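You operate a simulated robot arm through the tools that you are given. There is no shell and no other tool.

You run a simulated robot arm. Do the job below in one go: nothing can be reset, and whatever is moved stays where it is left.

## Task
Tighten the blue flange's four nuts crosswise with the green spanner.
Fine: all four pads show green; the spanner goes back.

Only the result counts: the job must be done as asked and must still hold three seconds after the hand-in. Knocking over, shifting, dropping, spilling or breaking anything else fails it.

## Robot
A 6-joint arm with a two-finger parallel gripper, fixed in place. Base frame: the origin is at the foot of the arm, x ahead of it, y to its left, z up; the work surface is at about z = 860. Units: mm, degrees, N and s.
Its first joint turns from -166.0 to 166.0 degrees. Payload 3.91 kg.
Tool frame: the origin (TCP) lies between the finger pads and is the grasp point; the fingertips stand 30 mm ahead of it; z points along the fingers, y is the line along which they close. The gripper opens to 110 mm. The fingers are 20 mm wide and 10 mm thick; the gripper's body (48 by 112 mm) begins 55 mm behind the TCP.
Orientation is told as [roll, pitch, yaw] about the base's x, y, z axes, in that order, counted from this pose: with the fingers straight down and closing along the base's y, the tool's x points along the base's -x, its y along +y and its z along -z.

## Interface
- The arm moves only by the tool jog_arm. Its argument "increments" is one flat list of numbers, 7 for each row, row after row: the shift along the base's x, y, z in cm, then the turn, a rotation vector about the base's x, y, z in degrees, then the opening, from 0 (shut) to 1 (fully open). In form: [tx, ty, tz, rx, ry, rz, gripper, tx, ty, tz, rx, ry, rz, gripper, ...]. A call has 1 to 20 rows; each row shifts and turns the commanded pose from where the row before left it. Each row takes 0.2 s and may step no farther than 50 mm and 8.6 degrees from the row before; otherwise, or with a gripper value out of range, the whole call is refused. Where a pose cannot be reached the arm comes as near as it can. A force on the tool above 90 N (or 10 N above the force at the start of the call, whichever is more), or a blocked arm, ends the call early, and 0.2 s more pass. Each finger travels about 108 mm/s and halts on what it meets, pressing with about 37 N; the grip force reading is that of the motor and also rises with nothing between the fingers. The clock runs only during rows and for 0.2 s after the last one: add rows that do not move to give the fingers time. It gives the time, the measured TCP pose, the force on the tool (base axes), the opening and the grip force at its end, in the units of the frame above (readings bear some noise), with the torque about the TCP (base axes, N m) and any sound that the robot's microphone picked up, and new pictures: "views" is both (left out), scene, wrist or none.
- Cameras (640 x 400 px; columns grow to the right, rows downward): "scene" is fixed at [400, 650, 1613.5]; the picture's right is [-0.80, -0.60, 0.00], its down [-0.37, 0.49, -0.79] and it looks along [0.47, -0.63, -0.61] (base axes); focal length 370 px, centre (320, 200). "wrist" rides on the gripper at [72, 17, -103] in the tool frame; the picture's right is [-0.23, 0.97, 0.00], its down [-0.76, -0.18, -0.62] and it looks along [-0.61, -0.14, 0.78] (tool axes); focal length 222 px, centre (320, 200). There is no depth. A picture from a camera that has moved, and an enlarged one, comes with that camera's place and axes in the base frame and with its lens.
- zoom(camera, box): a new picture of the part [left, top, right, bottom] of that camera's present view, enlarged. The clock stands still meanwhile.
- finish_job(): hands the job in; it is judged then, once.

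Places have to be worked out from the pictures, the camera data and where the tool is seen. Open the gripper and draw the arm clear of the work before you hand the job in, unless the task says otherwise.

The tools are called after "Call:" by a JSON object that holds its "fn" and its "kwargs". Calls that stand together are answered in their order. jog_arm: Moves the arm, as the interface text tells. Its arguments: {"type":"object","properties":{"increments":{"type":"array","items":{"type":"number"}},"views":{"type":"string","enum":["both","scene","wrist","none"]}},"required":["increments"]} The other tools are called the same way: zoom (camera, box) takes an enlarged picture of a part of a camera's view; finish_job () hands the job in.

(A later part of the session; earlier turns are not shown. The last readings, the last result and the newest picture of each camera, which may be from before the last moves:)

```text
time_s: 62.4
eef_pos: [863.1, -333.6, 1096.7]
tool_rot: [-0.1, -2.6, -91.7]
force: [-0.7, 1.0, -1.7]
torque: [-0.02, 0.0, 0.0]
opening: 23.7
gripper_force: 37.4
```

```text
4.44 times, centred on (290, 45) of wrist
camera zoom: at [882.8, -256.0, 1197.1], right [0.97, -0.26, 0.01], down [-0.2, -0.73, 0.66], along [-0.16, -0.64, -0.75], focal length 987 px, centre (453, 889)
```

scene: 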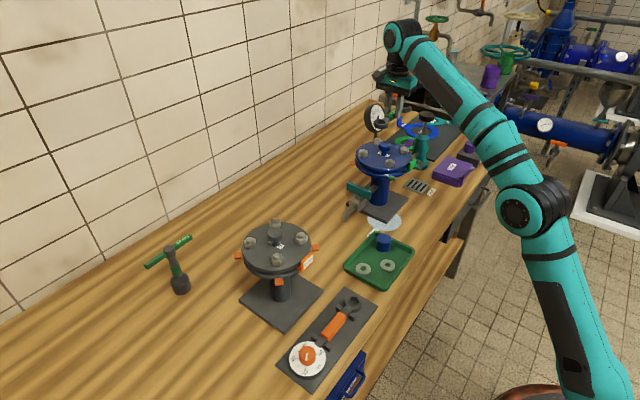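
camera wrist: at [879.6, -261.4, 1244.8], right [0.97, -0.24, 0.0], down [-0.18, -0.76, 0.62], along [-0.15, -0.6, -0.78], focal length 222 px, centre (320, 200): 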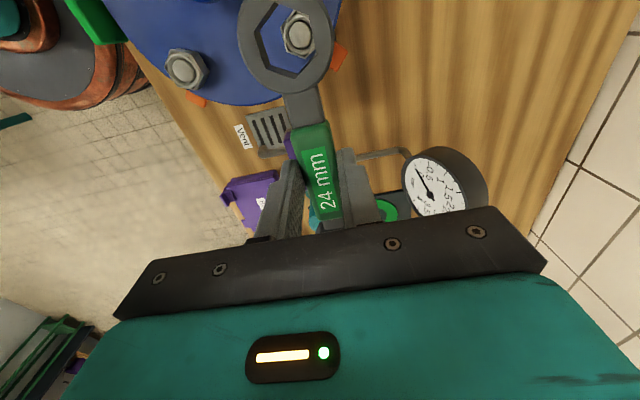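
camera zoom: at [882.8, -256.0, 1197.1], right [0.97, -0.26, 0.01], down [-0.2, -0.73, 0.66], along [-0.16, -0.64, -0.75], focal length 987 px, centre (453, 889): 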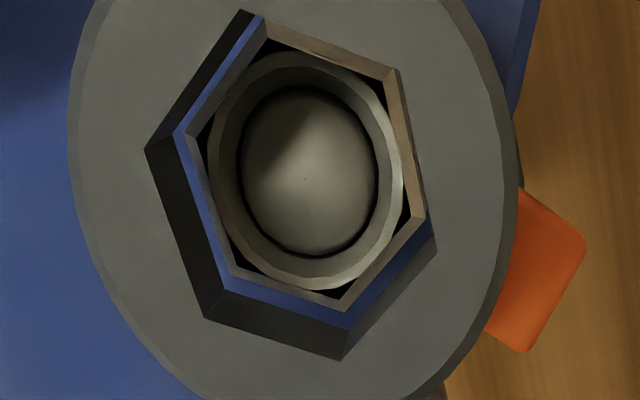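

Call:
{"fn": "jog_arm", "kwargs": {"increments": [0, 0, 0.4, 0, 0, 0, 0, 0, 0, 0, 0, 0, 0, 0], "views": "wrist"}}

Call:
{"fn": "jog_arm", "kwargs": {"increments": [0, 0, -0.4, 0, 0, 0, 0, 0, 0, 0, 0, 0, 0, 0], "views": "wrist"}}

```text
time_s: 63.0
eef_pos: [862.2, -333.0, 1101.4]
tool_rot: [-0.2, -2.7, -91.7]
force: [-0.8, 0.0, -2.3]
torque: [-0.03, 0.01, 0.01]
opening: 23.6
gripper_force: 37.6
camera wrist: at [882.4, -255.9, 1201.1], right [0.97, -0.26, 0.01], down [-0.2, -0.73, 0.66], along [-0.16, -0.64, -0.75], focal length 222 px, centre (320, 200)
```

wrist: 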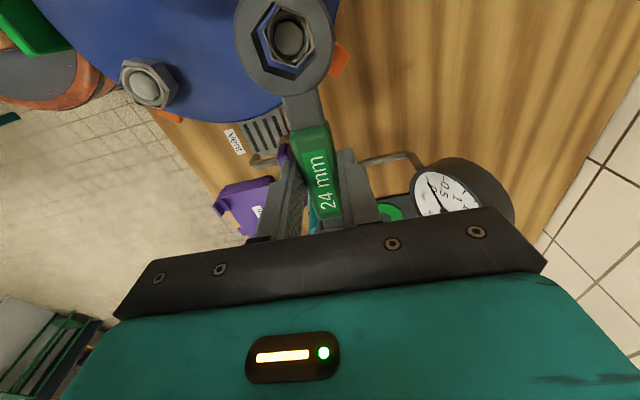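

```text
time_s: 63.6
eef_pos: [862.0, -332.7, 1097.6]
tool_rot: [-0.3, -2.6, -91.6]
force: [0.3, -0.9, -3.0]
torque: [-0.03, -0.02, -0.02]
opening: 23.5
gripper_force: 37.3
camera wrist: at [882.8, -255.7, 1196.9], right [0.97, -0.26, 0.01], down [-0.2, -0.73, 0.66], along [-0.16, -0.64, -0.75], focal length 222 px, centre (320, 200)
```

wrist: 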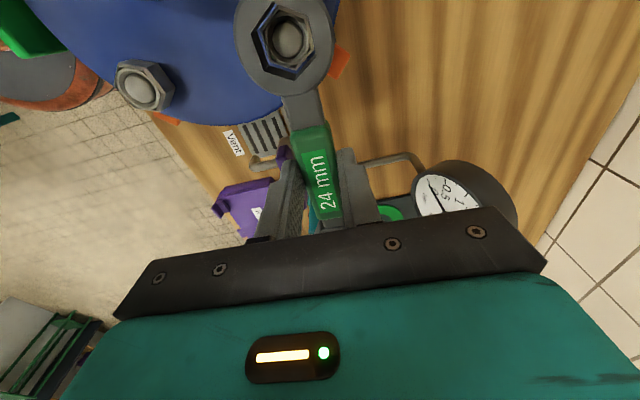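

The arm is steady in free air; the sideways shift comes only from contact. The spanner is still ~1° nose-up, and with the nut top at z≈1061 the ring must go (+0.7 along, -0.76 across). I level it by 1.1° more, shift, and take an enlarged look.

Call:
{"fn": "jog_arm", "kwargs": {"increments": [-0.076, 0.07, 0.15, -1.1, 0.03, 0, 0, 0, 0, 0, 0, 0, 0, 0], "views": "none"}}

Call:
{"fn": "zoom", "kwargs": {"camera": "wrist", "box": [248, 0, 338, 85]}}

```text
time_s: 64.2
eef_pos: [861.6, -332.7, 1099.2]
tool_rot: [-0.2, -3.7, -91.8]
force: [0.1, -0.3, -2.6]
torque: [-0.02, -0.01, 0.02]
opening: 23.4
gripper_force: 37.3
```

```text
4.71 times, centred on (293, 42) of wrist
camera zoom: at [881.5, -253.3, 1197.3], right [0.97, -0.26, 0.01], down [-0.2, -0.71, 0.67], along [-0.16, -0.65, -0.74], focal length 1045 px, centre (447, 941)
```

zoom: 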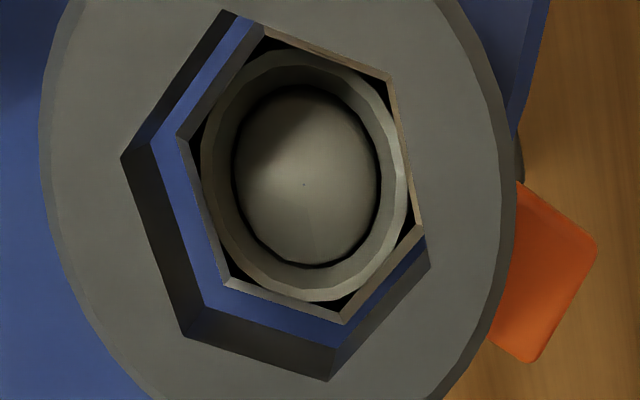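

Now the offset is about (-0.3,+0.2) mm — good. I lower 3 mm and check for contact.

Call:
{"fn": "jog_arm", "kwargs": {"increments": [0.02, -0.02, -0.15, 0, 0, -0.5, 0, 0, 0, -0.15, 0, 0, 0, 0, 0, 0, 0, 0, 0, 0, 0], "views": "none"}}

Call:
{"fn": "zoom", "kwargs": {"camera": "wrist", "box": [248, 0, 338, 85]}}

```text
time_s: 65.0
eef_pos: [861.1, -331.2, 1095.9]
tool_rot: [-0.2, -3.7, -92.2]
force: [0.8, -0.7, -2.3]
torque: [-0.03, -0.02, -0.07]
opening: 23.6
gripper_force: 36.7
```

```text
4.71 times, centred on (293, 42) of wrist
camera zoom: at [881.7, -253.2, 1193.7], right [0.96, -0.26, 0.01], down [-0.2, -0.71, 0.67], along [-0.17, -0.65, -0.74], focal length 1045 px, centre (447, 941)
```

zoom: 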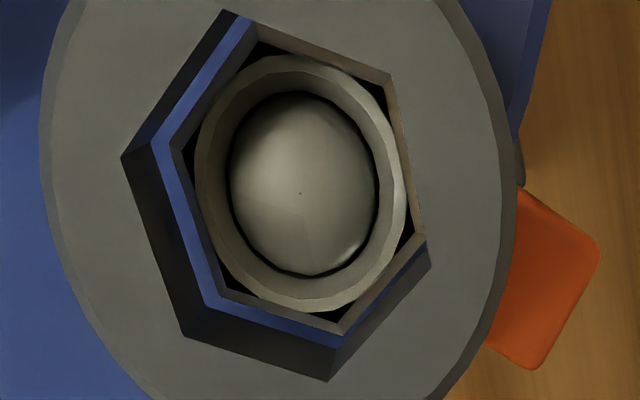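

No contact yet and the gaps look fair. Another 1.5 mm.

Call:
{"fn": "jog_arm", "kwargs": {"increments": [0.02, 0.0, -0.15, 0, 0, 0, 0, 0, 0, 0, 0, 0, 0, 0], "views": "none"}}

Call:
{"fn": "zoom", "kwargs": {"camera": "wrist", "box": [248, 0, 338, 85]}}

```text
time_s: 65.6
eef_pos: [860.6, -331.7, 1094.3]
tool_rot: [-0.2, -3.7, -92.2]
force: [2.5, 0.0, -2.5]
torque: [0.04, -0.12, -0.19]
opening: 23.7
gripper_force: 36.9
```

```text
4.71 times, centred on (293, 42) of wrist
camera zoom: at [881.6, -253.1, 1192.4], right [0.96, -0.26, 0.01], down [-0.2, -0.71, 0.67], along [-0.17, -0.65, -0.74], focal length 1045 px, centre (447, 941)
```

zoom: 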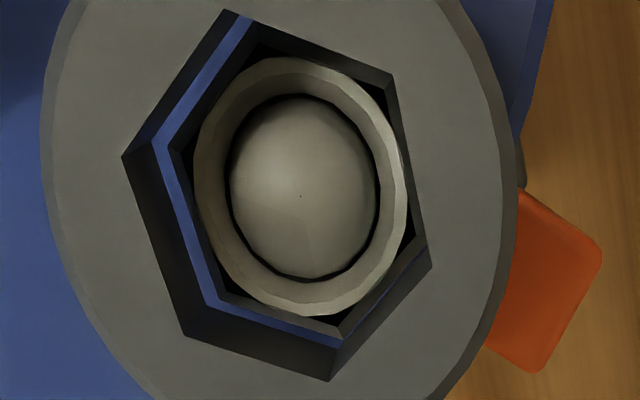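

The rim of the nut is now in the ring's shadow: the ring is entering. A small side force of +2.5 N in x says to shift slightly to +x. I do so and continue down 3 mm.

Call:
{"fn": "jog_arm", "kwargs": {"increments": [0.05, 0.0, -0.1, 0, 0, 0, 0, 0, 0, -0.2, 0, 0, 0, 0, 0, 0, 0, 0, 0, 0, 0], "views": "none"}}

Call:
{"fn": "zoom", "kwargs": {"camera": "wrist", "box": [248, 0, 338, 85]}}

```text
time_s: 66.4
eef_pos: [862.0, -332.4, 1092.1]
tool_rot: [-0.3, -3.7, -92.2]
force: [0.0, 0.7, -2.3]
torque: [0.03, -0.03, 0.0]
opening: 23.6
gripper_force: 37.5
```

```text
4.71 times, centred on (293, 42) of wrist
camera zoom: at [882.6, -253.8, 1189.9], right [0.96, -0.26, 0.01], down [-0.2, -0.71, 0.67], along [-0.17, -0.65, -0.74], focal length 1045 px, centre (447, 941)
```

zoom: 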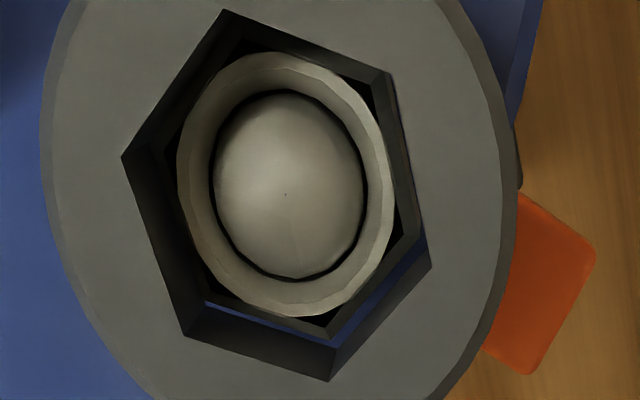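

Entering freely. I continue down another 8 mm in 2 mm steps with a tiny centring correction.

Call:
{"fn": "jog_arm", "kwargs": {"increments": [-0.02, 0.03, -0.2, 0, 0, 0, 0, 0, 0, -0.2, 0, 0, 0, 0, 0, 0, -0.2, 0, 0, 0, 0, 0, 0, -0.2, 0, 0, 0, 0, 0, 0, 0, 0, 0, 0, 0], "views": "none"}}

Call:
{"fn": "zoom", "kwargs": {"camera": "wrist", "box": [248, 0, 338, 85]}}

Call:
{"fn": "zoom", "kwargs": {"camera": "scene", "box": [355, 110, 415, 160]}}

```text
time_s: 67.6
eef_pos: [861.2, -332.1, 1083.9]
tool_rot: [-0.2, -3.6, -92.2]
force: [0.3, 0.6, -3.3]
torque: [0.01, 0.02, 0.06]
opening: 23.4
gripper_force: 37.1
```

```text
4.71 times, centred on (293, 42) of wrist
camera zoom: at [882.1, -253.1, 1181.6], right [0.96, -0.26, 0.01], down [-0.2, -0.71, 0.67], along [-0.17, -0.65, -0.74], focal length 1045 px, centre (447, 941)
```

zoom: 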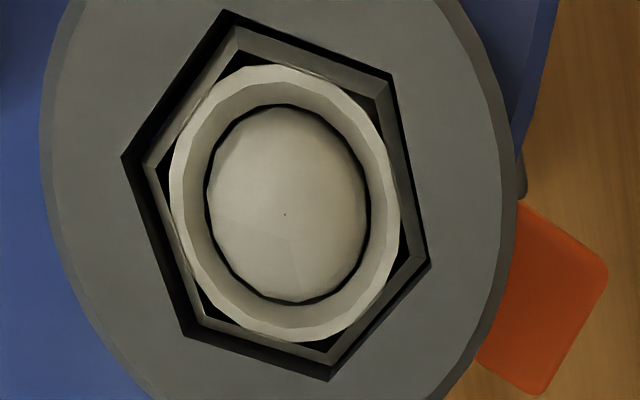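

```text
8.00 times, centred on (385, 135) of scene
camera zoom: at [400.0, 650.0, 1613.5], right [-0.8, -0.6, 0.0], down [-0.37, 0.49, -0.79], along [0.47, -0.63, -0.61], focal length 2956 px, centre (-200, 720)
```

zoom: 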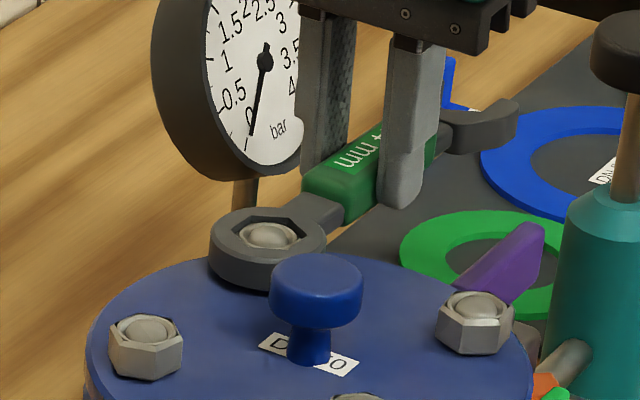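

Ring seated around nut C with no force. Now I turn clockwise (yaw going more negative) about nut C, 15° first.

Call:
{"fn": "jog_arm", "kwargs": {"increments": [-0.585, 0.052, 0, 0, 0, -5, 0, -0.578, 0.102, 0, 0, 0, -5, 0, -0.567, 0.153, 0, 0, 0, -5, 0, 0, 0, 0, 0, 0, 0, 0], "views": "none"}}

Call:
{"fn": "zoom", "kwargs": {"camera": "wrist", "box": [248, 0, 338, 85]}}

```text
time_s: 68.6
eef_pos: [844.7, -330.2, 1083.4]
tool_rot: [-0.2, -3.7, -107.1]
force: [9.9, 3.8, 4.5]
torque: [0.58, -0.46, -0.26]
opening: 23.5
gripper_force: 37.2
```

```text
4.71 times, centred on (293, 42) of wrist
camera zoom: at [884.3, -258.3, 1181.6], right [0.86, -0.5, 0.01], down [-0.38, -0.64, 0.67], along [-0.33, -0.58, -0.74], focal length 1045 px, centre (447, 941)
```

zoom: 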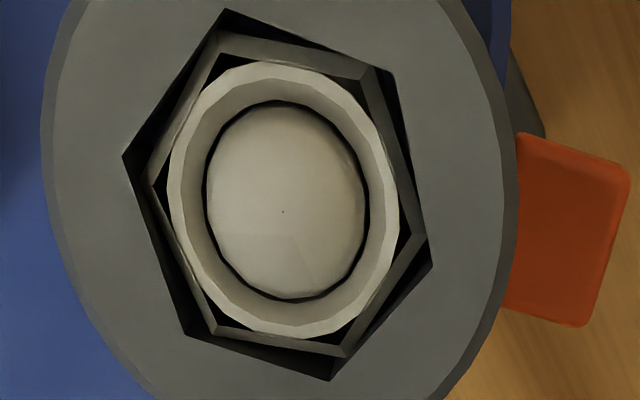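

The ring grips and turns the nut. I continue 20°.

Call:
{"fn": "jog_arm", "kwargs": {"increments": [-0.552, 0.202, 0, 0, 0, -5, 0, -0.531, 0.248, 0, 0, 0, -5, 0, -0.508, 0.294, 0, 0, 0, -5, 0, -0.481, 0.339, 0, 0, 0, -5, 0, 0, 0, 0, 0, 0, 0, 0], "views": "none"}}

Call:
{"fn": "zoom", "kwargs": {"camera": "wrist", "box": [248, 0, 338, 85]}}

Call:
{"fn": "zoom", "kwargs": {"camera": "scene", "box": [340, 90, 440, 190]}}

```text
time_s: 69.8
eef_pos: [823.8, -319.2, 1083.1]
tool_rot: [-0.4, -3.9, -127.3]
force: [3.4, -3.8, -12.2]
torque: [-0.63, 0.21, 0.25]
opening: 23.6
gripper_force: 36.8
```

```text
4.71 times, centred on (293, 42) of wrist
camera zoom: at [885.9, -266.0, 1181.2], right [0.64, -0.77, 0.01], down [-0.57, -0.47, 0.67], along [-0.51, -0.43, -0.74], focal length 1045 px, centre (447, 941)
```

zoom: 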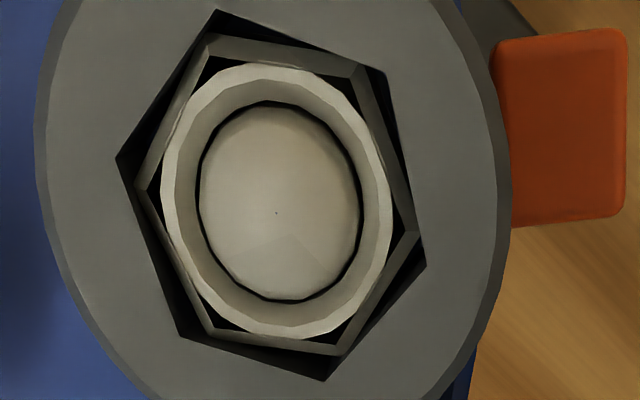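

```text
4.00 times, centred on (390, 140) of scene
camera zoom: at [400.0, 650.0, 1613.5], right [-0.8, -0.6, 0.0], down [-0.37, 0.49, -0.79], along [0.47, -0.63, -0.61], focal length 1478 px, centre (40, 440)
```

zoom: 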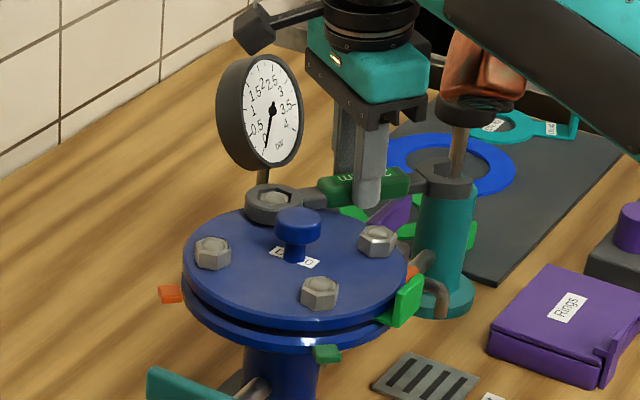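

All clear around it; pad C still orange. I continue another 15°.

Call:
{"fn": "jog_arm", "kwargs": {"increments": [-0.45, 0.377, 0, 0, 0, -5, 0, -0.414, 0.416, 0, 0, 0, -5, 0, -0.377, 0.45, 0, 0, 0, -5, 0, 0, 0, 0, 0, 0, 0, 0], "views": "none"}}

Call:
{"fn": "zoom", "kwargs": {"camera": "wrist", "box": [248, 0, 358, 95]}}

Call:
{"fn": "zoom", "kwargs": {"camera": "scene", "box": [340, 90, 440, 190]}}

```text
time_s: 70.8
eef_pos: [810.4, -306.0, 1082.9]
tool_rot: [-0.1, -3.7, -142.2]
force: [1.7, -28.0, -5.3]
torque: [-0.89, 0.06, -0.44]
opening: 23.5
gripper_force: 36.6
```

```text
4.21 times, centred on (303, 48) of wrist
camera zoom: at [884.2, -270.6, 1181.5], right [0.42, -0.91, 0.01], down [-0.68, -0.3, 0.67], along [-0.61, -0.29, -0.74], focal length 935 px, centre (392, 842)
```

zoom: 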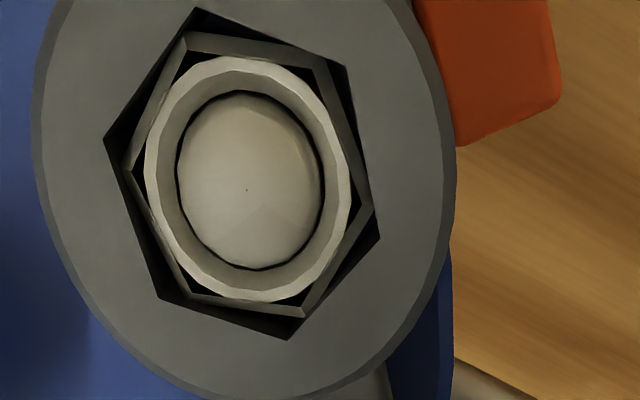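

```text
4.00 times, centred on (390, 140) of scene
camera zoom: at [400.0, 650.0, 1613.5], right [-0.8, -0.6, 0.0], down [-0.37, 0.49, -0.79], along [0.47, -0.63, -0.61], focal length 1478 px, centre (40, 440)
```

zoom: 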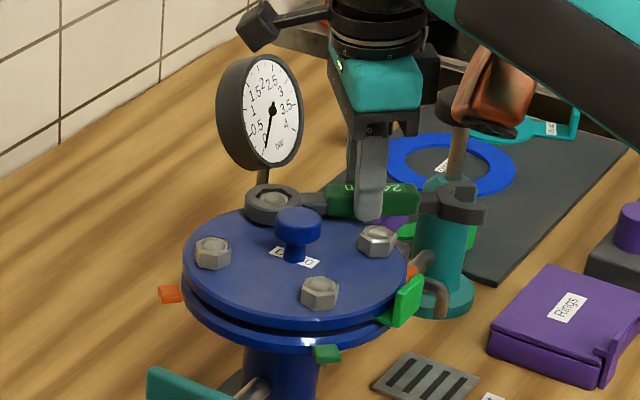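

Resistance is rising (28 N) — the nut is getting tight; pad C is still orange. I turn 10° more.

Call:
{"fn": "jog_arm", "kwargs": {"increments": [-0.336, 0.481, 0, 0, 0, -5, 0, -0.293, 0.509, 0, 0, 0, -5, 0, 0, 0, 0, 0, 0, 0, 0], "views": "none"}}

Call:
{"fn": "zoom", "kwargs": {"camera": "wrist", "box": [248, 0, 358, 95]}}

Call:
{"fn": "zoom", "kwargs": {"camera": "scene", "box": [340, 90, 440, 190]}}

```text
time_s: 71.6
eef_pos: [804.8, -294.9, 1083.5]
tool_rot: [-0.3, -3.6, -152.2]
force: [-12.9, -32.5, -0.4]
torque: [-0.87, 0.17, -0.37]
opening: 23.4
gripper_force: 37.1
```

```text
4.21 times, centred on (303, 48) of wrist
camera zoom: at [882.9, -273.8, 1181.4], right [0.25, -0.97, 0.01], down [-0.72, -0.18, 0.67], along [-0.65, -0.18, -0.74], focal length 935 px, centre (392, 842)
```

zoom: 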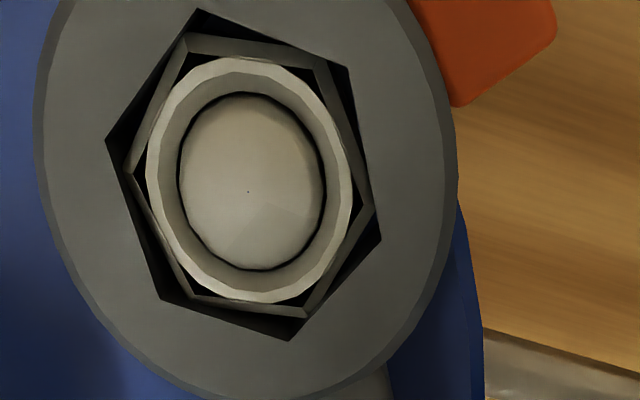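

```text
4.00 times, centred on (390, 140) of scene
camera zoom: at [400.0, 650.0, 1613.5], right [-0.8, -0.6, 0.0], down [-0.37, 0.49, -0.79], along [0.47, -0.63, -0.61], focal length 1478 px, centre (40, 440)
```

zoom: 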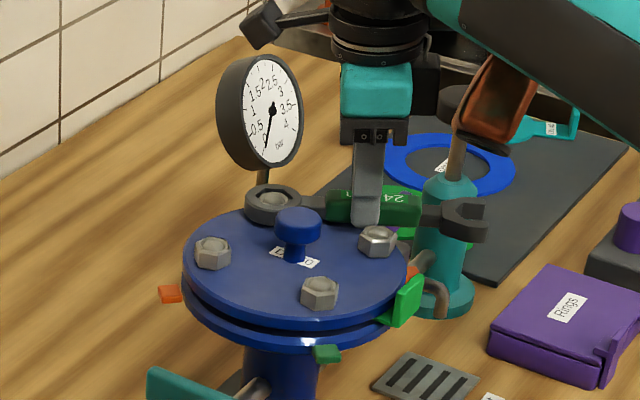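

Pad C is still orange, and nut D limits this stroke. I turn back 10° to free the ring, then lift for a second bite.

Call:
{"fn": "jog_arm", "kwargs": {"increments": [0.293, -0.509, 0, 0, 0, 5, 0, 0.336, -0.481, 0, 0, 0, 5, 0, 0, 0, 0, 0, 0, 0, 0], "views": "none"}}

Call:
{"fn": "zoom", "kwargs": {"camera": "wrist", "box": [248, 0, 358, 95]}}

```text
time_s: 72.4
eef_pos: [812.1, -303.2, 1084.3]
tool_rot: [-0.2, -3.8, -142.2]
force: [-12.8, -17.3, -2.2]
torque: [-0.4, 0.31, -0.29]
opening: 23.2
gripper_force: 36.7
```

```text
4.21 times, centred on (303, 48) of wrist
camera zoom: at [885.2, -268.9, 1181.8], right [0.42, -0.91, 0.01], down [-0.68, -0.3, 0.67], along [-0.61, -0.29, -0.74], focal length 935 px, centre (392, 842)
```

zoom: 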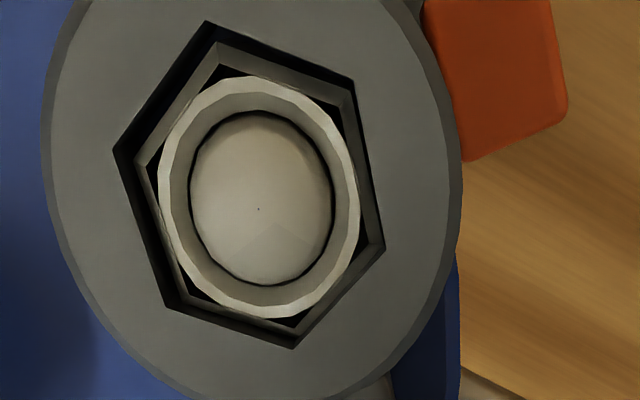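

The ring is free in angle, but there is a 20 N radial push; I move the hand 1.2 mm outward to relieve it and then lift slowly.

Call:
{"fn": "jog_arm", "kwargs": {"increments": [-0.095, -0.074, 0, 0, 0, 0, 0, 0, 0, 0, 0, 0, 0, 0], "views": "none"}}

Call:
{"fn": "zoom", "kwargs": {"camera": "wrist", "box": [248, 0, 358, 95]}}

```text
time_s: 73.0
eef_pos: [812.3, -302.9, 1082.9]
tool_rot: [-0.2, -3.7, -142.1]
force: [-2.7, -7.2, 0.3]
torque: [-0.06, -0.11, -0.23]
opening: 23.5
gripper_force: 36.9
```

```text
4.21 times, centred on (303, 48) of wrist
camera zoom: at [885.2, -269.0, 1181.2], right [0.42, -0.91, 0.01], down [-0.68, -0.3, 0.67], along [-0.61, -0.29, -0.74], focal length 935 px, centre (392, 842)
```

zoom: 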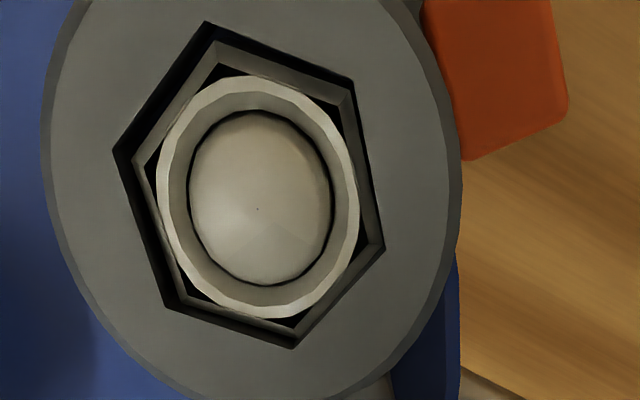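

Side force nearly gone. I lift 22 mm clear of the bolt dome, then swing back 60° about nut C.

Call:
{"fn": "jog_arm", "kwargs": {"increments": [0, 0, 0.5, 0, 0, 0, 0, 0, 0, 0.7, 0, 0, 0, 0, 0, 0, 1.2, 0, 0, 0, 0, 0.762, -0.326, 0, 0, 0, 7.5, 0, 0.762, -0.326, 0, 0, 0, 7.5, 0, 0.762, -0.326, 0, 0, 0, 7.5, 0, 0.762, -0.326, 0, 0, 0, 7.5, 0, 0.762, -0.326, 0, 0, 0, 7.5, 0, 0.762, -0.326, 0, 0, 0, 7.5, 0, 0.762, -0.326, 0, 0, 0, 7.5, 0, 0.762, -0.326, 0, 0, 0, 7.5, 0, 0, 0, 0, 0, 0, 0, 0], "views": "none"}}

Call:
{"fn": "zoom", "kwargs": {"camera": "wrist", "box": [248, 0, 358, 95]}}

Call:
{"fn": "zoom", "kwargs": {"camera": "scene", "box": [340, 90, 440, 190]}}

```text
time_s: 75.6
eef_pos: [870.2, -333.7, 1108.4]
tool_rot: [-0.3, -3.6, -82.1]
force: [-0.4, 0.1, -2.3]
torque: [0.01, -0.02, 0.03]
opening: 23.5
gripper_force: 37.5
```

```text
4.21 times, centred on (303, 48) of wrist
camera zoom: at [877.7, -252.7, 1205.1], right [1.0, -0.09, 0.01], down [-0.07, -0.74, 0.67], along [-0.05, -0.67, -0.74], focal length 935 px, centre (392, 842)
```

zoom: 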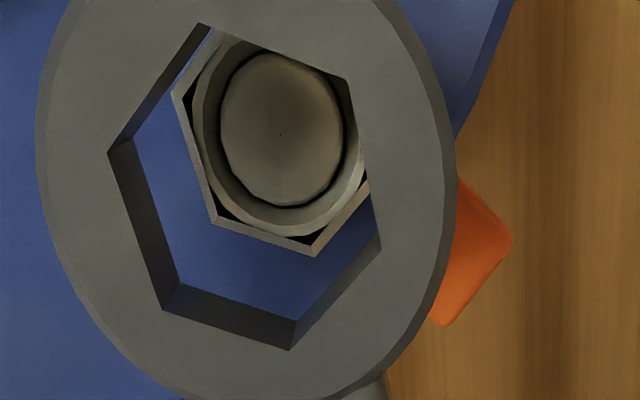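

```text
4.00 times, centred on (390, 140) of scene
camera zoom: at [400.0, 650.0, 1613.5], right [-0.8, -0.6, 0.0], down [-0.37, 0.49, -0.79], along [0.47, -0.63, -0.61], focal length 1478 px, centre (40, 440)
```

zoom: 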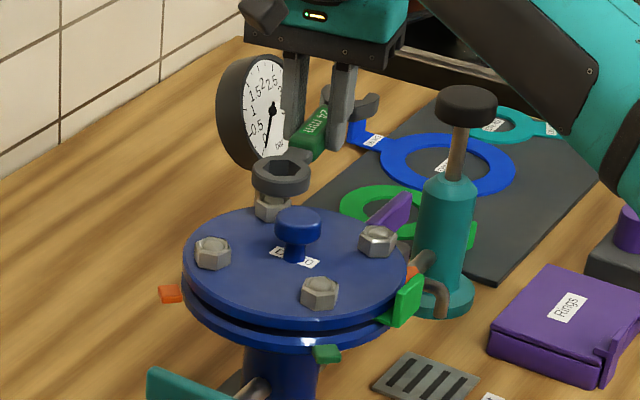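

Pad C still orange. Nut C is now (2.8, 2.25) mm off in tool axes; angle fits. I correct by (+1.8,+3.1) mm and lower 7 mm.

Call:
{"fn": "jog_arm", "kwargs": {"increments": [0.184, 0.308, 0, 0, 0, 0, 0, 0, 0, -0.7, 0, 0, 0, 0, 0, 0, 0, 0, 0, 0, 0], "views": "none"}}

Call:
{"fn": "zoom", "kwargs": {"camera": "wrist", "box": [248, 0, 358, 95]}}

```text
time_s: 76.4
eef_pos: [873.1, -330.0, 1099.7]
tool_rot: [-0.3, -3.6, -82.0]
force: [0.8, 0.2, -2.6]
torque: [0.04, -0.01, -0.01]
opening: 23.6
gripper_force: 36.8
```

```text
4.21 times, centred on (303, 48) of wrist
camera zoom: at [879.9, -248.9, 1197.5], right [1.0, -0.09, 0.01], down [-0.07, -0.74, 0.67], along [-0.05, -0.67, -0.74], focal length 935 px, centre (392, 842)
```

zoom: 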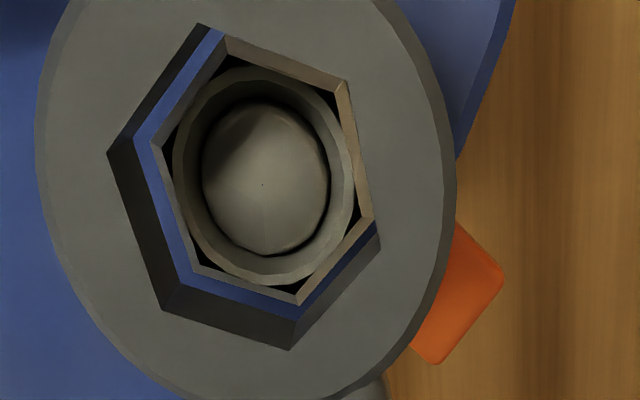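

Call:
{"fn": "jog_arm", "kwargs": {"increments": [-0.015, -0.06, -0.15, 0, 0, 0, 0, 0, 0, -0.15, 0, 0, 0, 0, 0, 0, 0, 0, 0, 0, 0], "views": "none"}}

Call:
{"fn": "zoom", "kwargs": {"camera": "wrist", "box": [248, 0, 358, 95]}}

```text
time_s: 77.2
eef_pos: [872.4, -330.1, 1096.1]
tool_rot: [-0.1, -3.7, -82.1]
force: [1.2, 0.4, -1.9]
torque: [0.04, 0.03, 0.0]
opening: 23.6
gripper_force: 37.1
```

```text
4.21 times, centred on (303, 48) of wrist
camera zoom: at [878.6, -249.3, 1195.1], right [1.0, -0.09, 0.01], down [-0.08, -0.74, 0.67], along [-0.05, -0.67, -0.74], focal length 935 px, centre (392, 842)
```

zoom: 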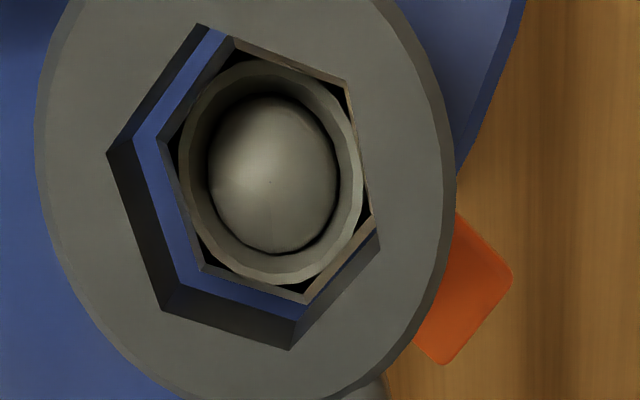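

Call:
{"fn": "jog_arm", "kwargs": {"increments": [0.09, -0.02, 0, 0, 0, 0, 0, 0, 0, 0, 0, 0, 0, 0], "views": "none"}}

Call:
{"fn": "zoom", "kwargs": {"camera": "wrist", "box": [248, 0, 358, 95]}}

```text
time_s: 77.8
eef_pos: [872.7, -329.8, 1096.4]
tool_rot: [-0.2, -3.7, -82.2]
force: [0.1, -0.1, -2.7]
torque: [0.02, 0.02, 0.0]
opening: 23.6
gripper_force: 37.0
```

```text
4.21 times, centred on (303, 48) of wrist
camera zoom: at [879.5, -248.9, 1195.0], right [1.0, -0.09, 0.01], down [-0.08, -0.74, 0.67], along [-0.05, -0.67, -0.74], focal length 935 px, centre (392, 842)
```

zoom: 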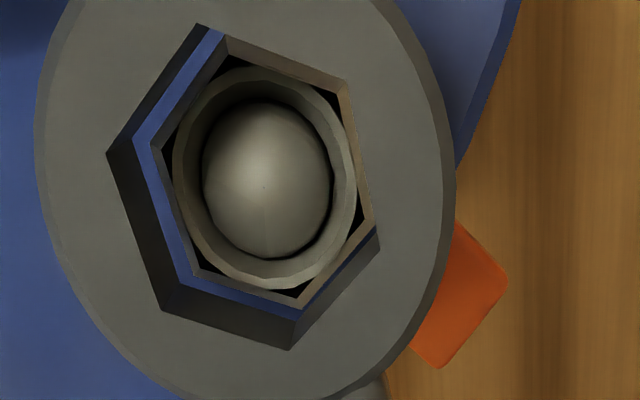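

Gaps look even again. I lower 3 mm gently.

Call:
{"fn": "jog_arm", "kwargs": {"increments": [0.01, 0, -0.15, 0, 0, 0, 0, 0.01, 0, -0.15, 0, 0, 0, 0, 0, 0, 0, 0, 0, 0, 0], "views": "none"}}

Call:
{"fn": "zoom", "kwargs": {"camera": "wrist", "box": [248, 0, 358, 95]}}

```text
time_s: 78.6
eef_pos: [873.7, -330.5, 1094.8]
tool_rot: [-0.2, -3.7, -82.2]
force: [-0.6, 0.4, -2.5]
torque: [0.02, 0.03, 0.02]
opening: 23.6
gripper_force: 37.3
```

```text
4.21 times, centred on (303, 48) of wrist
camera zoom: at [880.0, -249.4, 1192.6], right [1.0, -0.09, 0.01], down [-0.08, -0.74, 0.67], along [-0.05, -0.67, -0.74], focal length 935 px, centre (392, 842)
```

zoom: 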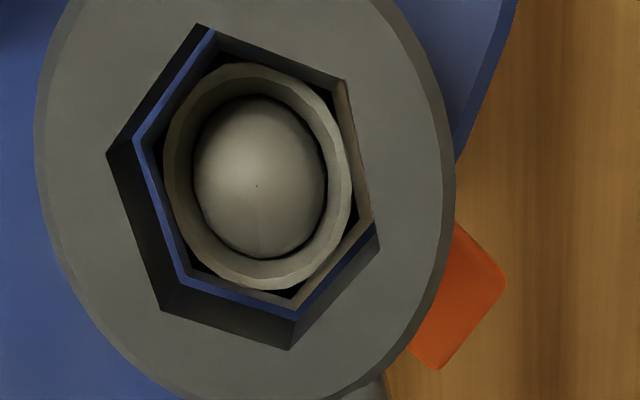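

Even gap, no contact: it is entering. I continue down 10 mm.

Call:
{"fn": "jog_arm", "kwargs": {"increments": [0, 0, -0.2, 0, 0, 0, 0, 0, 0, -0.2, 0, 0, 0, 0, 0, 0, -0.2, 0, 0, 0, 0, 0, 0, -0.2, 0, 0, 0, 0, 0, 0, -0.2, 0, 0, 0, 0, 0, 0, 0, 0, 0, 0, 0], "views": "none"}}

Call:
{"fn": "zoom", "kwargs": {"camera": "wrist", "box": [248, 0, 358, 95]}}

```text
time_s: 80.0
eef_pos: [871.6, -330.8, 1084.9]
tool_rot: [-0.2, -3.6, -82.1]
force: [0.1, 1.4, -2.6]
torque: [0.12, -0.04, -0.03]
opening: 23.4
gripper_force: 37.1
```

```text
4.21 times, centred on (303, 48) of wrist
camera zoom: at [879.8, -249.9, 1182.5], right [1.0, -0.09, 0.01], down [-0.08, -0.74, 0.67], along [-0.05, -0.67, -0.74], focal length 935 px, centre (392, 842)
```

zoom: 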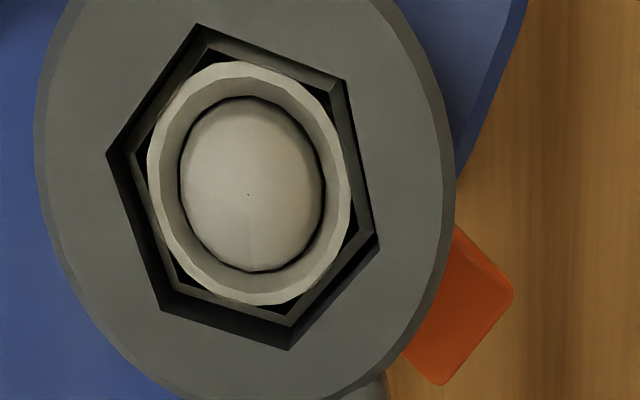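

Seated again at yaw -82°. I turn clockwise 28° and look at the pad and forces.

Call:
{"fn": "jog_arm", "kwargs": {"increments": [-0.809, -0.053, 0, 0, 0, -7, 0, -0.81, 0.045, 0, 0, 0, -7, 0, -0.797, 0.144, 0, 0, 0, -7, 0, -0.775, 0.239, 0, 0, 0, -7, 0, 0, 0, 0, 0, 0, 0, 0], "views": "none"}}

Call:
{"fn": "zoom", "kwargs": {"camera": "wrist", "box": [248, 0, 358, 95]}}

```text
time_s: 81.2
eef_pos: [843.7, -325.8, 1082.4]
tool_rot: [-0.2, -3.7, -110.2]
force: [68.0, -29.8, 14.8]
torque: [-0.07, -2.08, 0.78]
opening: 24.7
gripper_force: 37.1
```

```text
4.21 times, centred on (303, 48) of wrist
camera zoom: at [888.0, -258.5, 1180.8], right [0.84, -0.55, 0.01], down [-0.41, -0.61, 0.67], along [-0.36, -0.57, -0.74], focal length 935 px, centre (392, 842)
```

zoom: 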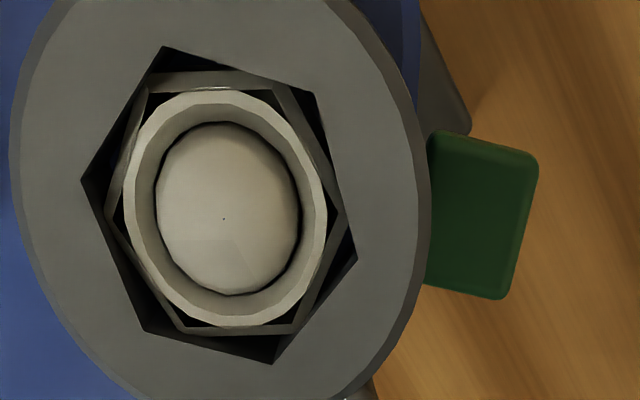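

Pad C is green and the nut is firmly tight (74 N). I turn back right away by 14° to relieve it.

Call:
{"fn": "jog_arm", "kwargs": {"increments": [0.775, -0.239, 0, 0, 0, 7, 0, 0.797, -0.144, 0, 0, 0, 7, 0, 0, 0, 0, 0, 0, 0, 0], "views": "none"}}

Call:
{"fn": "zoom", "kwargs": {"camera": "wrist", "box": [228, 0, 358, 95]}}

Call:
{"fn": "zoom", "kwargs": {"camera": "scene", "box": [340, 90, 440, 190]}}

```text
time_s: 82.0
eef_pos: [856.9, -330.4, 1086.5]
tool_rot: [-0.2, -3.7, -96.2]
force: [-5.7, -3.0, 0.1]
torque: [0.04, 0.18, 0.38]
opening: 23.4
gripper_force: 36.9
```

```text
4.21 times, centred on (293, 48) of wrist
camera zoom: at [883.5, -253.0, 1184.6], right [0.94, -0.33, 0.01], down [-0.25, -0.7, 0.67], along [-0.21, -0.64, -0.74], focal length 935 px, centre (434, 842)
```

zoom: 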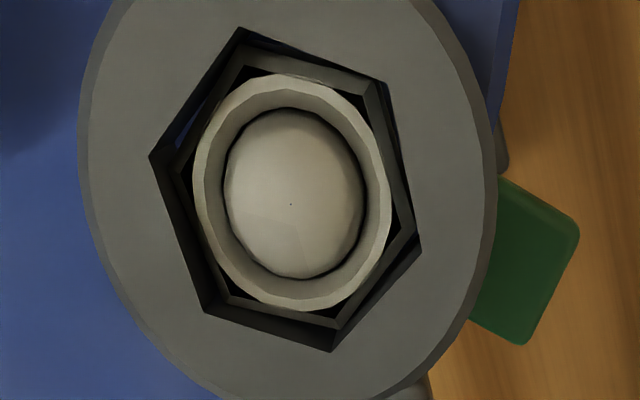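

```text
4.00 times, centred on (390, 140) of scene
camera zoom: at [400.0, 650.0, 1613.5], right [-0.8, -0.6, 0.0], down [-0.37, 0.49, -0.79], along [0.47, -0.63, -0.61], focal length 1478 px, centre (40, 440)
```

zoom: 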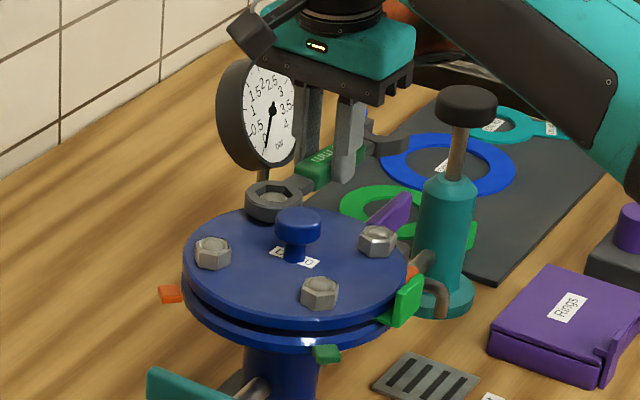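

Both A and C pads are green. Load is gone; I lift straight up 6 cm.

Call:
{"fn": "jog_arm", "kwargs": {"increments": [0, 0, 0.5, 0, 0, 0, 0, 0, 0, 1, 0, 0, 0, 0, 0, 0, 1.5, 0, 0, 0, 0, 0, 0, 1.5, 0, 0, 0, 0, 0, 0, 1.5, 0, 0, 0, 0, 0, 0, 0, 0, 0, 0, 0]}}

Call:
{"fn": "zoom", "kwargs": {"camera": "wrist", "box": [228, 0, 358, 95]}}

```text
time_s: 83.4
eef_pos: [858.7, -327.7, 1144.8]
tool_rot: [-0.3, -3.7, -96.2]
force: [-0.8, -0.9, -2.4]
torque: [0.01, 0.01, 0.0]
opening: 23.8
gripper_force: 37.2
camera wrist: at [884.2, -252.4, 1242.7], right [0.94, -0.33, 0.01], down [-0.25, -0.7, 0.67], along [-0.21, -0.64, -0.74], focal length 222 px, centre (320, 200)
```

scene: 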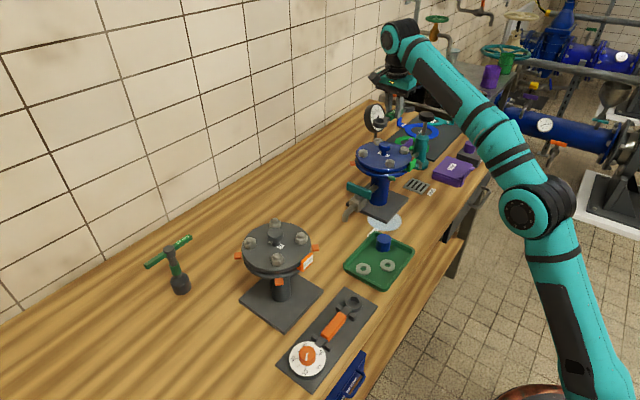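
wrist: 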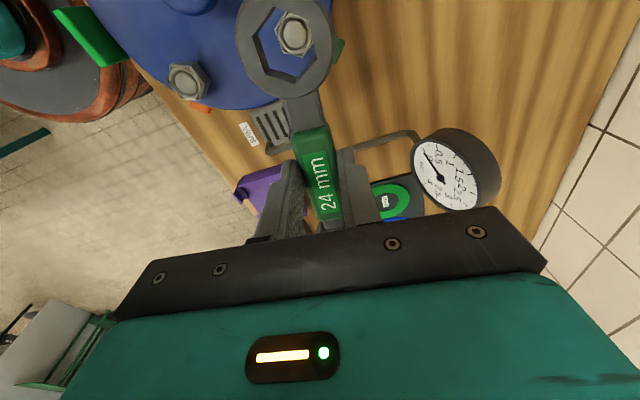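

```text
4.21 times, centred on (293, 48) of wrist
camera zoom: at [884.2, -252.4, 1242.7], right [0.94, -0.33, 0.01], down [-0.25, -0.7, 0.67], along [-0.21, -0.64, -0.74], focal length 935 px, centre (434, 842)
```

zoom: 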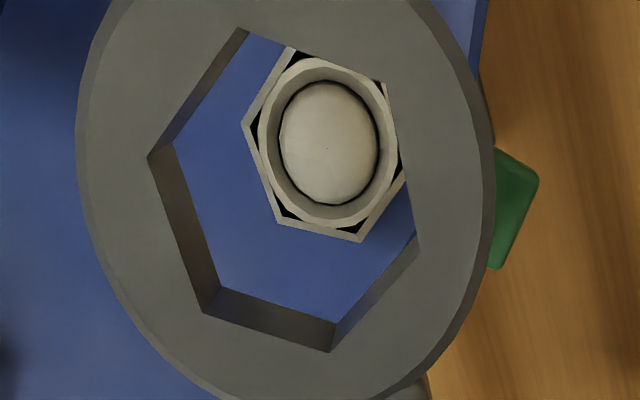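

A and C are done. Next pair: nut D, which is close by. I move over at height to yaw -83°, TCP about (783,-329).

Call:
{"fn": "jog_arm", "kwargs": {"increments": [-2.5, -0.05, 0, 0, 0, 4.3, 0, -2.5, -0.05, 0, 0, 0, 4.3, 0, -2.5, -0.05, 0, 0, 0, 4.3, 0, 0, 0, 0, 0, 0, 0, 0]}}

Call:
{"fn": "zoom", "kwargs": {"camera": "wrist", "box": [228, 0, 358, 95]}}

```text
time_s: 84.4
eef_pos: [781.4, -332.5, 1147.5]
tool_rot: [-0.2, -3.7, -83.2]
force: [0.6, 0.2, -2.6]
torque: [0.0, 0.0, 0.05]
opening: 23.5
gripper_force: 36.7
camera wrist: at [790.0, -250.7, 1244.8], right [0.99, -0.11, 0.01], down [-0.09, -0.74, 0.67], along [-0.07, -0.67, -0.74], focal length 222 px, centre (320, 200)
```

scene: 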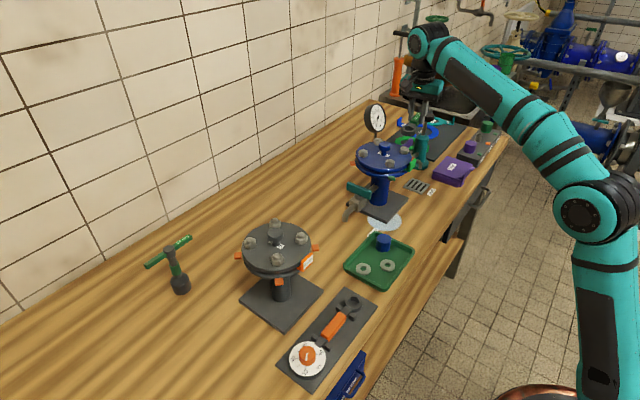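
wrist: 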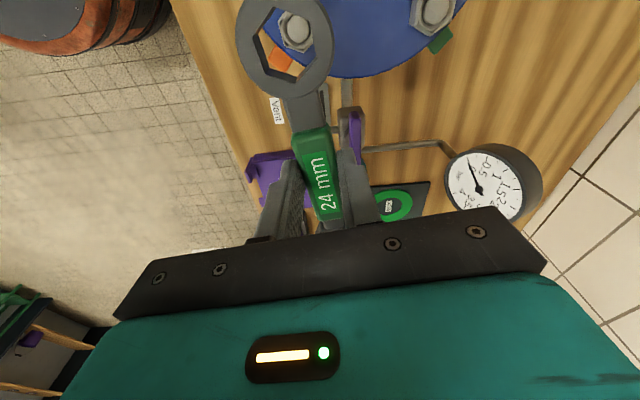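

```text
4.21 times, centred on (293, 48) of wrist
camera zoom: at [790.0, -250.7, 1244.8], right [0.99, -0.11, 0.01], down [-0.09, -0.74, 0.67], along [-0.07, -0.67, -0.74], focal length 935 px, centre (434, 842)
```

zoom: 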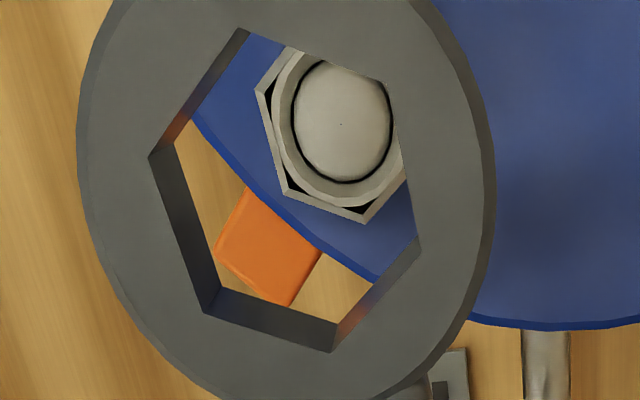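

Nut D shows in the hole, offset about (1.2,1.7) mm. I correct by (+1.5,+1.4) mm and descend 43 mm to just above it.

Call:
{"fn": "jog_arm", "kwargs": {"increments": [0.155, 0.14, -1.4, 0, 0, 0, 0, 0, 0, -1.4, 0, 0, 0, 0, 0, 0, -1.5, 0, 0, 0, 0, 0, 0, 0, 0, 0, 0, 0], "views": "none"}}

Call:
{"fn": "zoom", "kwargs": {"camera": "wrist", "box": [248, 0, 358, 95]}}

```text
time_s: 85.4
eef_pos: [783.1, -329.0, 1101.8]
tool_rot: [-0.2, -3.7, -83.3]
force: [0.1, 0.0, -2.7]
torque: [0.02, 0.02, -0.01]
opening: 23.7
gripper_force: 37.0
```

```text
4.21 times, centred on (303, 48) of wrist
camera zoom: at [791.3, -248.8, 1200.8], right [0.99, -0.11, 0.01], down [-0.09, -0.74, 0.67], along [-0.07, -0.67, -0.74], focal length 935 px, centre (392, 842)
```

zoom: 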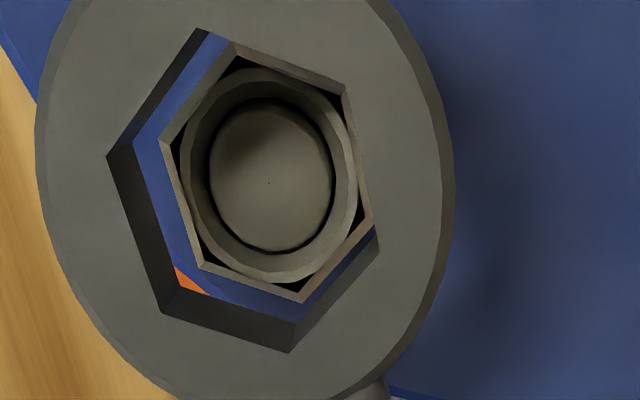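

Call:
{"fn": "jog_arm", "kwargs": {"increments": [0.01, -0.095, -0.2, 0, 0, 0, 0, 0, 0, -0.2, 0, 0, 0, 0, 0, 0, 0, 0, 0, 0, 0], "views": "none"}}

Call:
{"fn": "zoom", "kwargs": {"camera": "wrist", "box": [248, 0, 358, 95]}}

```text
time_s: 86.2
eef_pos: [783.3, -330.3, 1098.6]
tool_rot: [-0.1, -3.7, -83.3]
force: [0.6, -0.8, -2.5]
torque: [0.04, 0.01, 0.0]
opening: 23.4
gripper_force: 37.3
```

```text
4.21 times, centred on (303, 48) of wrist
camera zoom: at [791.7, -250.4, 1196.3], right [0.99, -0.11, 0.01], down [-0.09, -0.74, 0.67], along [-0.07, -0.67, -0.74], focal length 935 px, centre (392, 842)
```

zoom: 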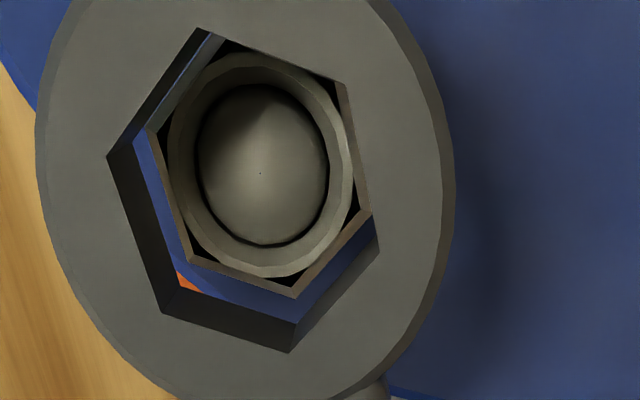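

Call:
{"fn": "jog_arm", "kwargs": {"increments": [-0.01, 0.04, -0.1, 0, 0, 0, 0, 0, 0, -0.15, 0, 0, 0, 0, 0, 0, 0, 0, 0, 0, 0], "views": "none"}}

Call:
{"fn": "zoom", "kwargs": {"camera": "wrist", "box": [248, 0, 358, 95]}}

```text
time_s: 87.0
eef_pos: [782.5, -331.1, 1096.3]
tool_rot: [-0.3, -3.8, -83.4]
force: [-0.4, -0.3, 12.6]
torque: [1.09, -0.05, -0.09]
opening: 23.5
gripper_force: 37.2
```

```text
4.21 times, centred on (303, 48) of wrist
camera zoom: at [790.7, -250.5, 1194.0], right [0.99, -0.11, 0.01], down [-0.09, -0.73, 0.67], along [-0.07, -0.67, -0.74], focal length 935 px, centre (392, 842)
```

zoom: 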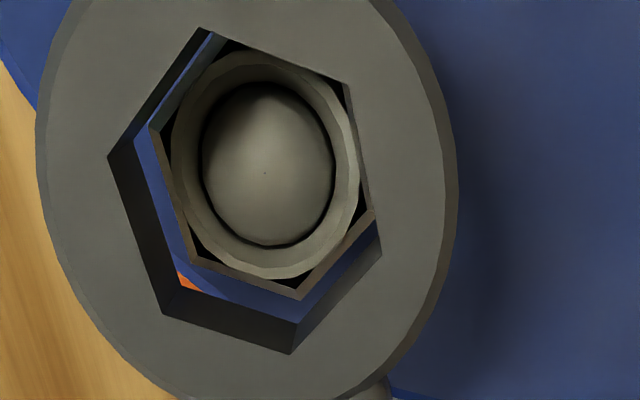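

Contact on the far edge; the ring must move further toward the flange centre. I raise 2.5 mm, shift by (+0.2,+1.5) mm and look again.

Call:
{"fn": "jog_arm", "kwargs": {"increments": [0, 0, 0.25, 0, 0, 0, 0, 0.02, 0.15, 0, 0, 0, 0, 0, 0, 0, 0, 0, 0, 0, 0], "views": "none"}}

Call:
{"fn": "zoom", "kwargs": {"camera": "wrist", "box": [248, 0, 358, 95]}}

```text
time_s: 87.8
eef_pos: [783.7, -328.7, 1096.3]
tool_rot: [-0.2, -3.7, -83.3]
force: [0.1, -0.5, -2.6]
torque: [0.03, 0.02, -0.01]
opening: 23.0
gripper_force: 36.8
```

```text
4.21 times, centred on (303, 48) of wrist
camera zoom: at [791.8, -248.8, 1195.0], right [0.99, -0.11, 0.01], down [-0.09, -0.74, 0.67], along [-0.07, -0.67, -0.74], focal length 935 px, centre (392, 842)
```

zoom: 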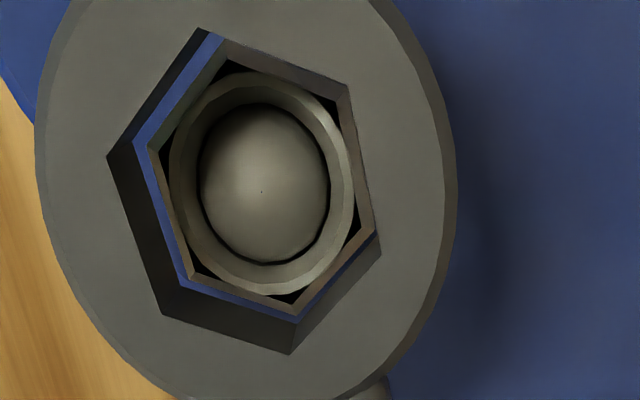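

That looks like the frames that worked before. I lower 3 mm.

Call:
{"fn": "jog_arm", "kwargs": {"increments": [0.0, -0.02, -0.15, 0, 0, 0, 0, 0, 0, -0.15, 0, 0, 0, 0, 0, 0, 0, 0, 0, 0, 0], "views": "none"}}

Call:
{"fn": "zoom", "kwargs": {"camera": "wrist", "box": [248, 0, 358, 95]}}

```text
time_s: 88.6
eef_pos: [784.7, -328.5, 1094.0]
tool_rot: [-0.3, -3.7, -83.2]
force: [0.0, -1.5, -3.4]
torque: [-0.07, 0.03, 0.05]
opening: 23.3
gripper_force: 37.0
```

```text
4.21 times, centred on (303, 48) of wrist
camera zoom: at [792.6, -248.8, 1191.3], right [0.99, -0.11, 0.01], down [-0.09, -0.74, 0.67], along [-0.07, -0.67, -0.74], focal length 935 px, centre (392, 842)
```

zoom: 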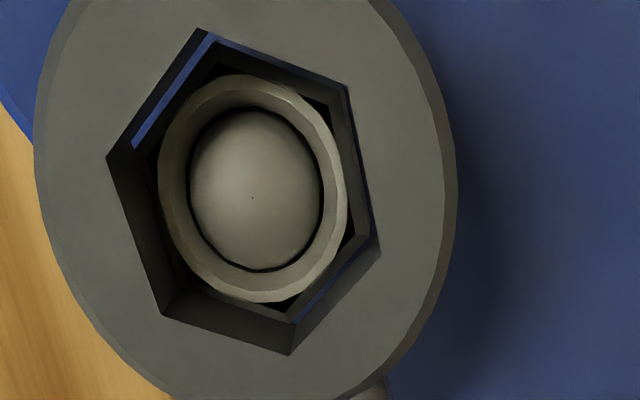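

Entered. With a small correction (-0.4 mm in y) I go down another 9 mm.

Call:
{"fn": "jog_arm", "kwargs": {"increments": [-0.02, -0.04, -0.1, 0, 0, 0, 0, 0, 0, -0.2, 0, 0, 0, 0, 0, 0, -0.2, 0, 0, 0, 0, 0, 0, -0.2, 0, 0, 0, 0, 0, 0, -0.2, 0, 0, 0, 0, 0, 0, 0, 0, 0, 0, 0], "views": "none"}}

Call:
{"fn": "zoom", "kwargs": {"camera": "wrist", "box": [248, 0, 358, 95]}}

```text
time_s: 90.0
eef_pos: [784.1, -329.4, 1085.0]
tool_rot: [-0.2, -3.7, -83.3]
force: [-0.6, -0.5, -1.4]
torque: [0.04, 0.06, 0.08]
opening: 23.6
gripper_force: 37.1
```

```text
4.21 times, centred on (303, 48) of wrist
camera zoom: at [792.6, -249.4, 1183.1], right [0.99, -0.11, 0.01], down [-0.09, -0.74, 0.67], along [-0.07, -0.67, -0.74], focal length 935 px, centre (392, 842)
```

zoom: 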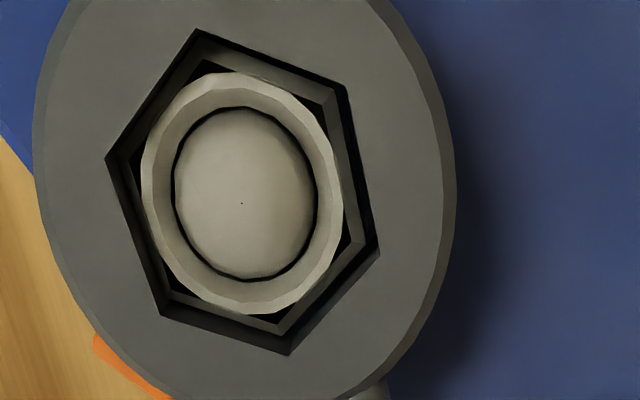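

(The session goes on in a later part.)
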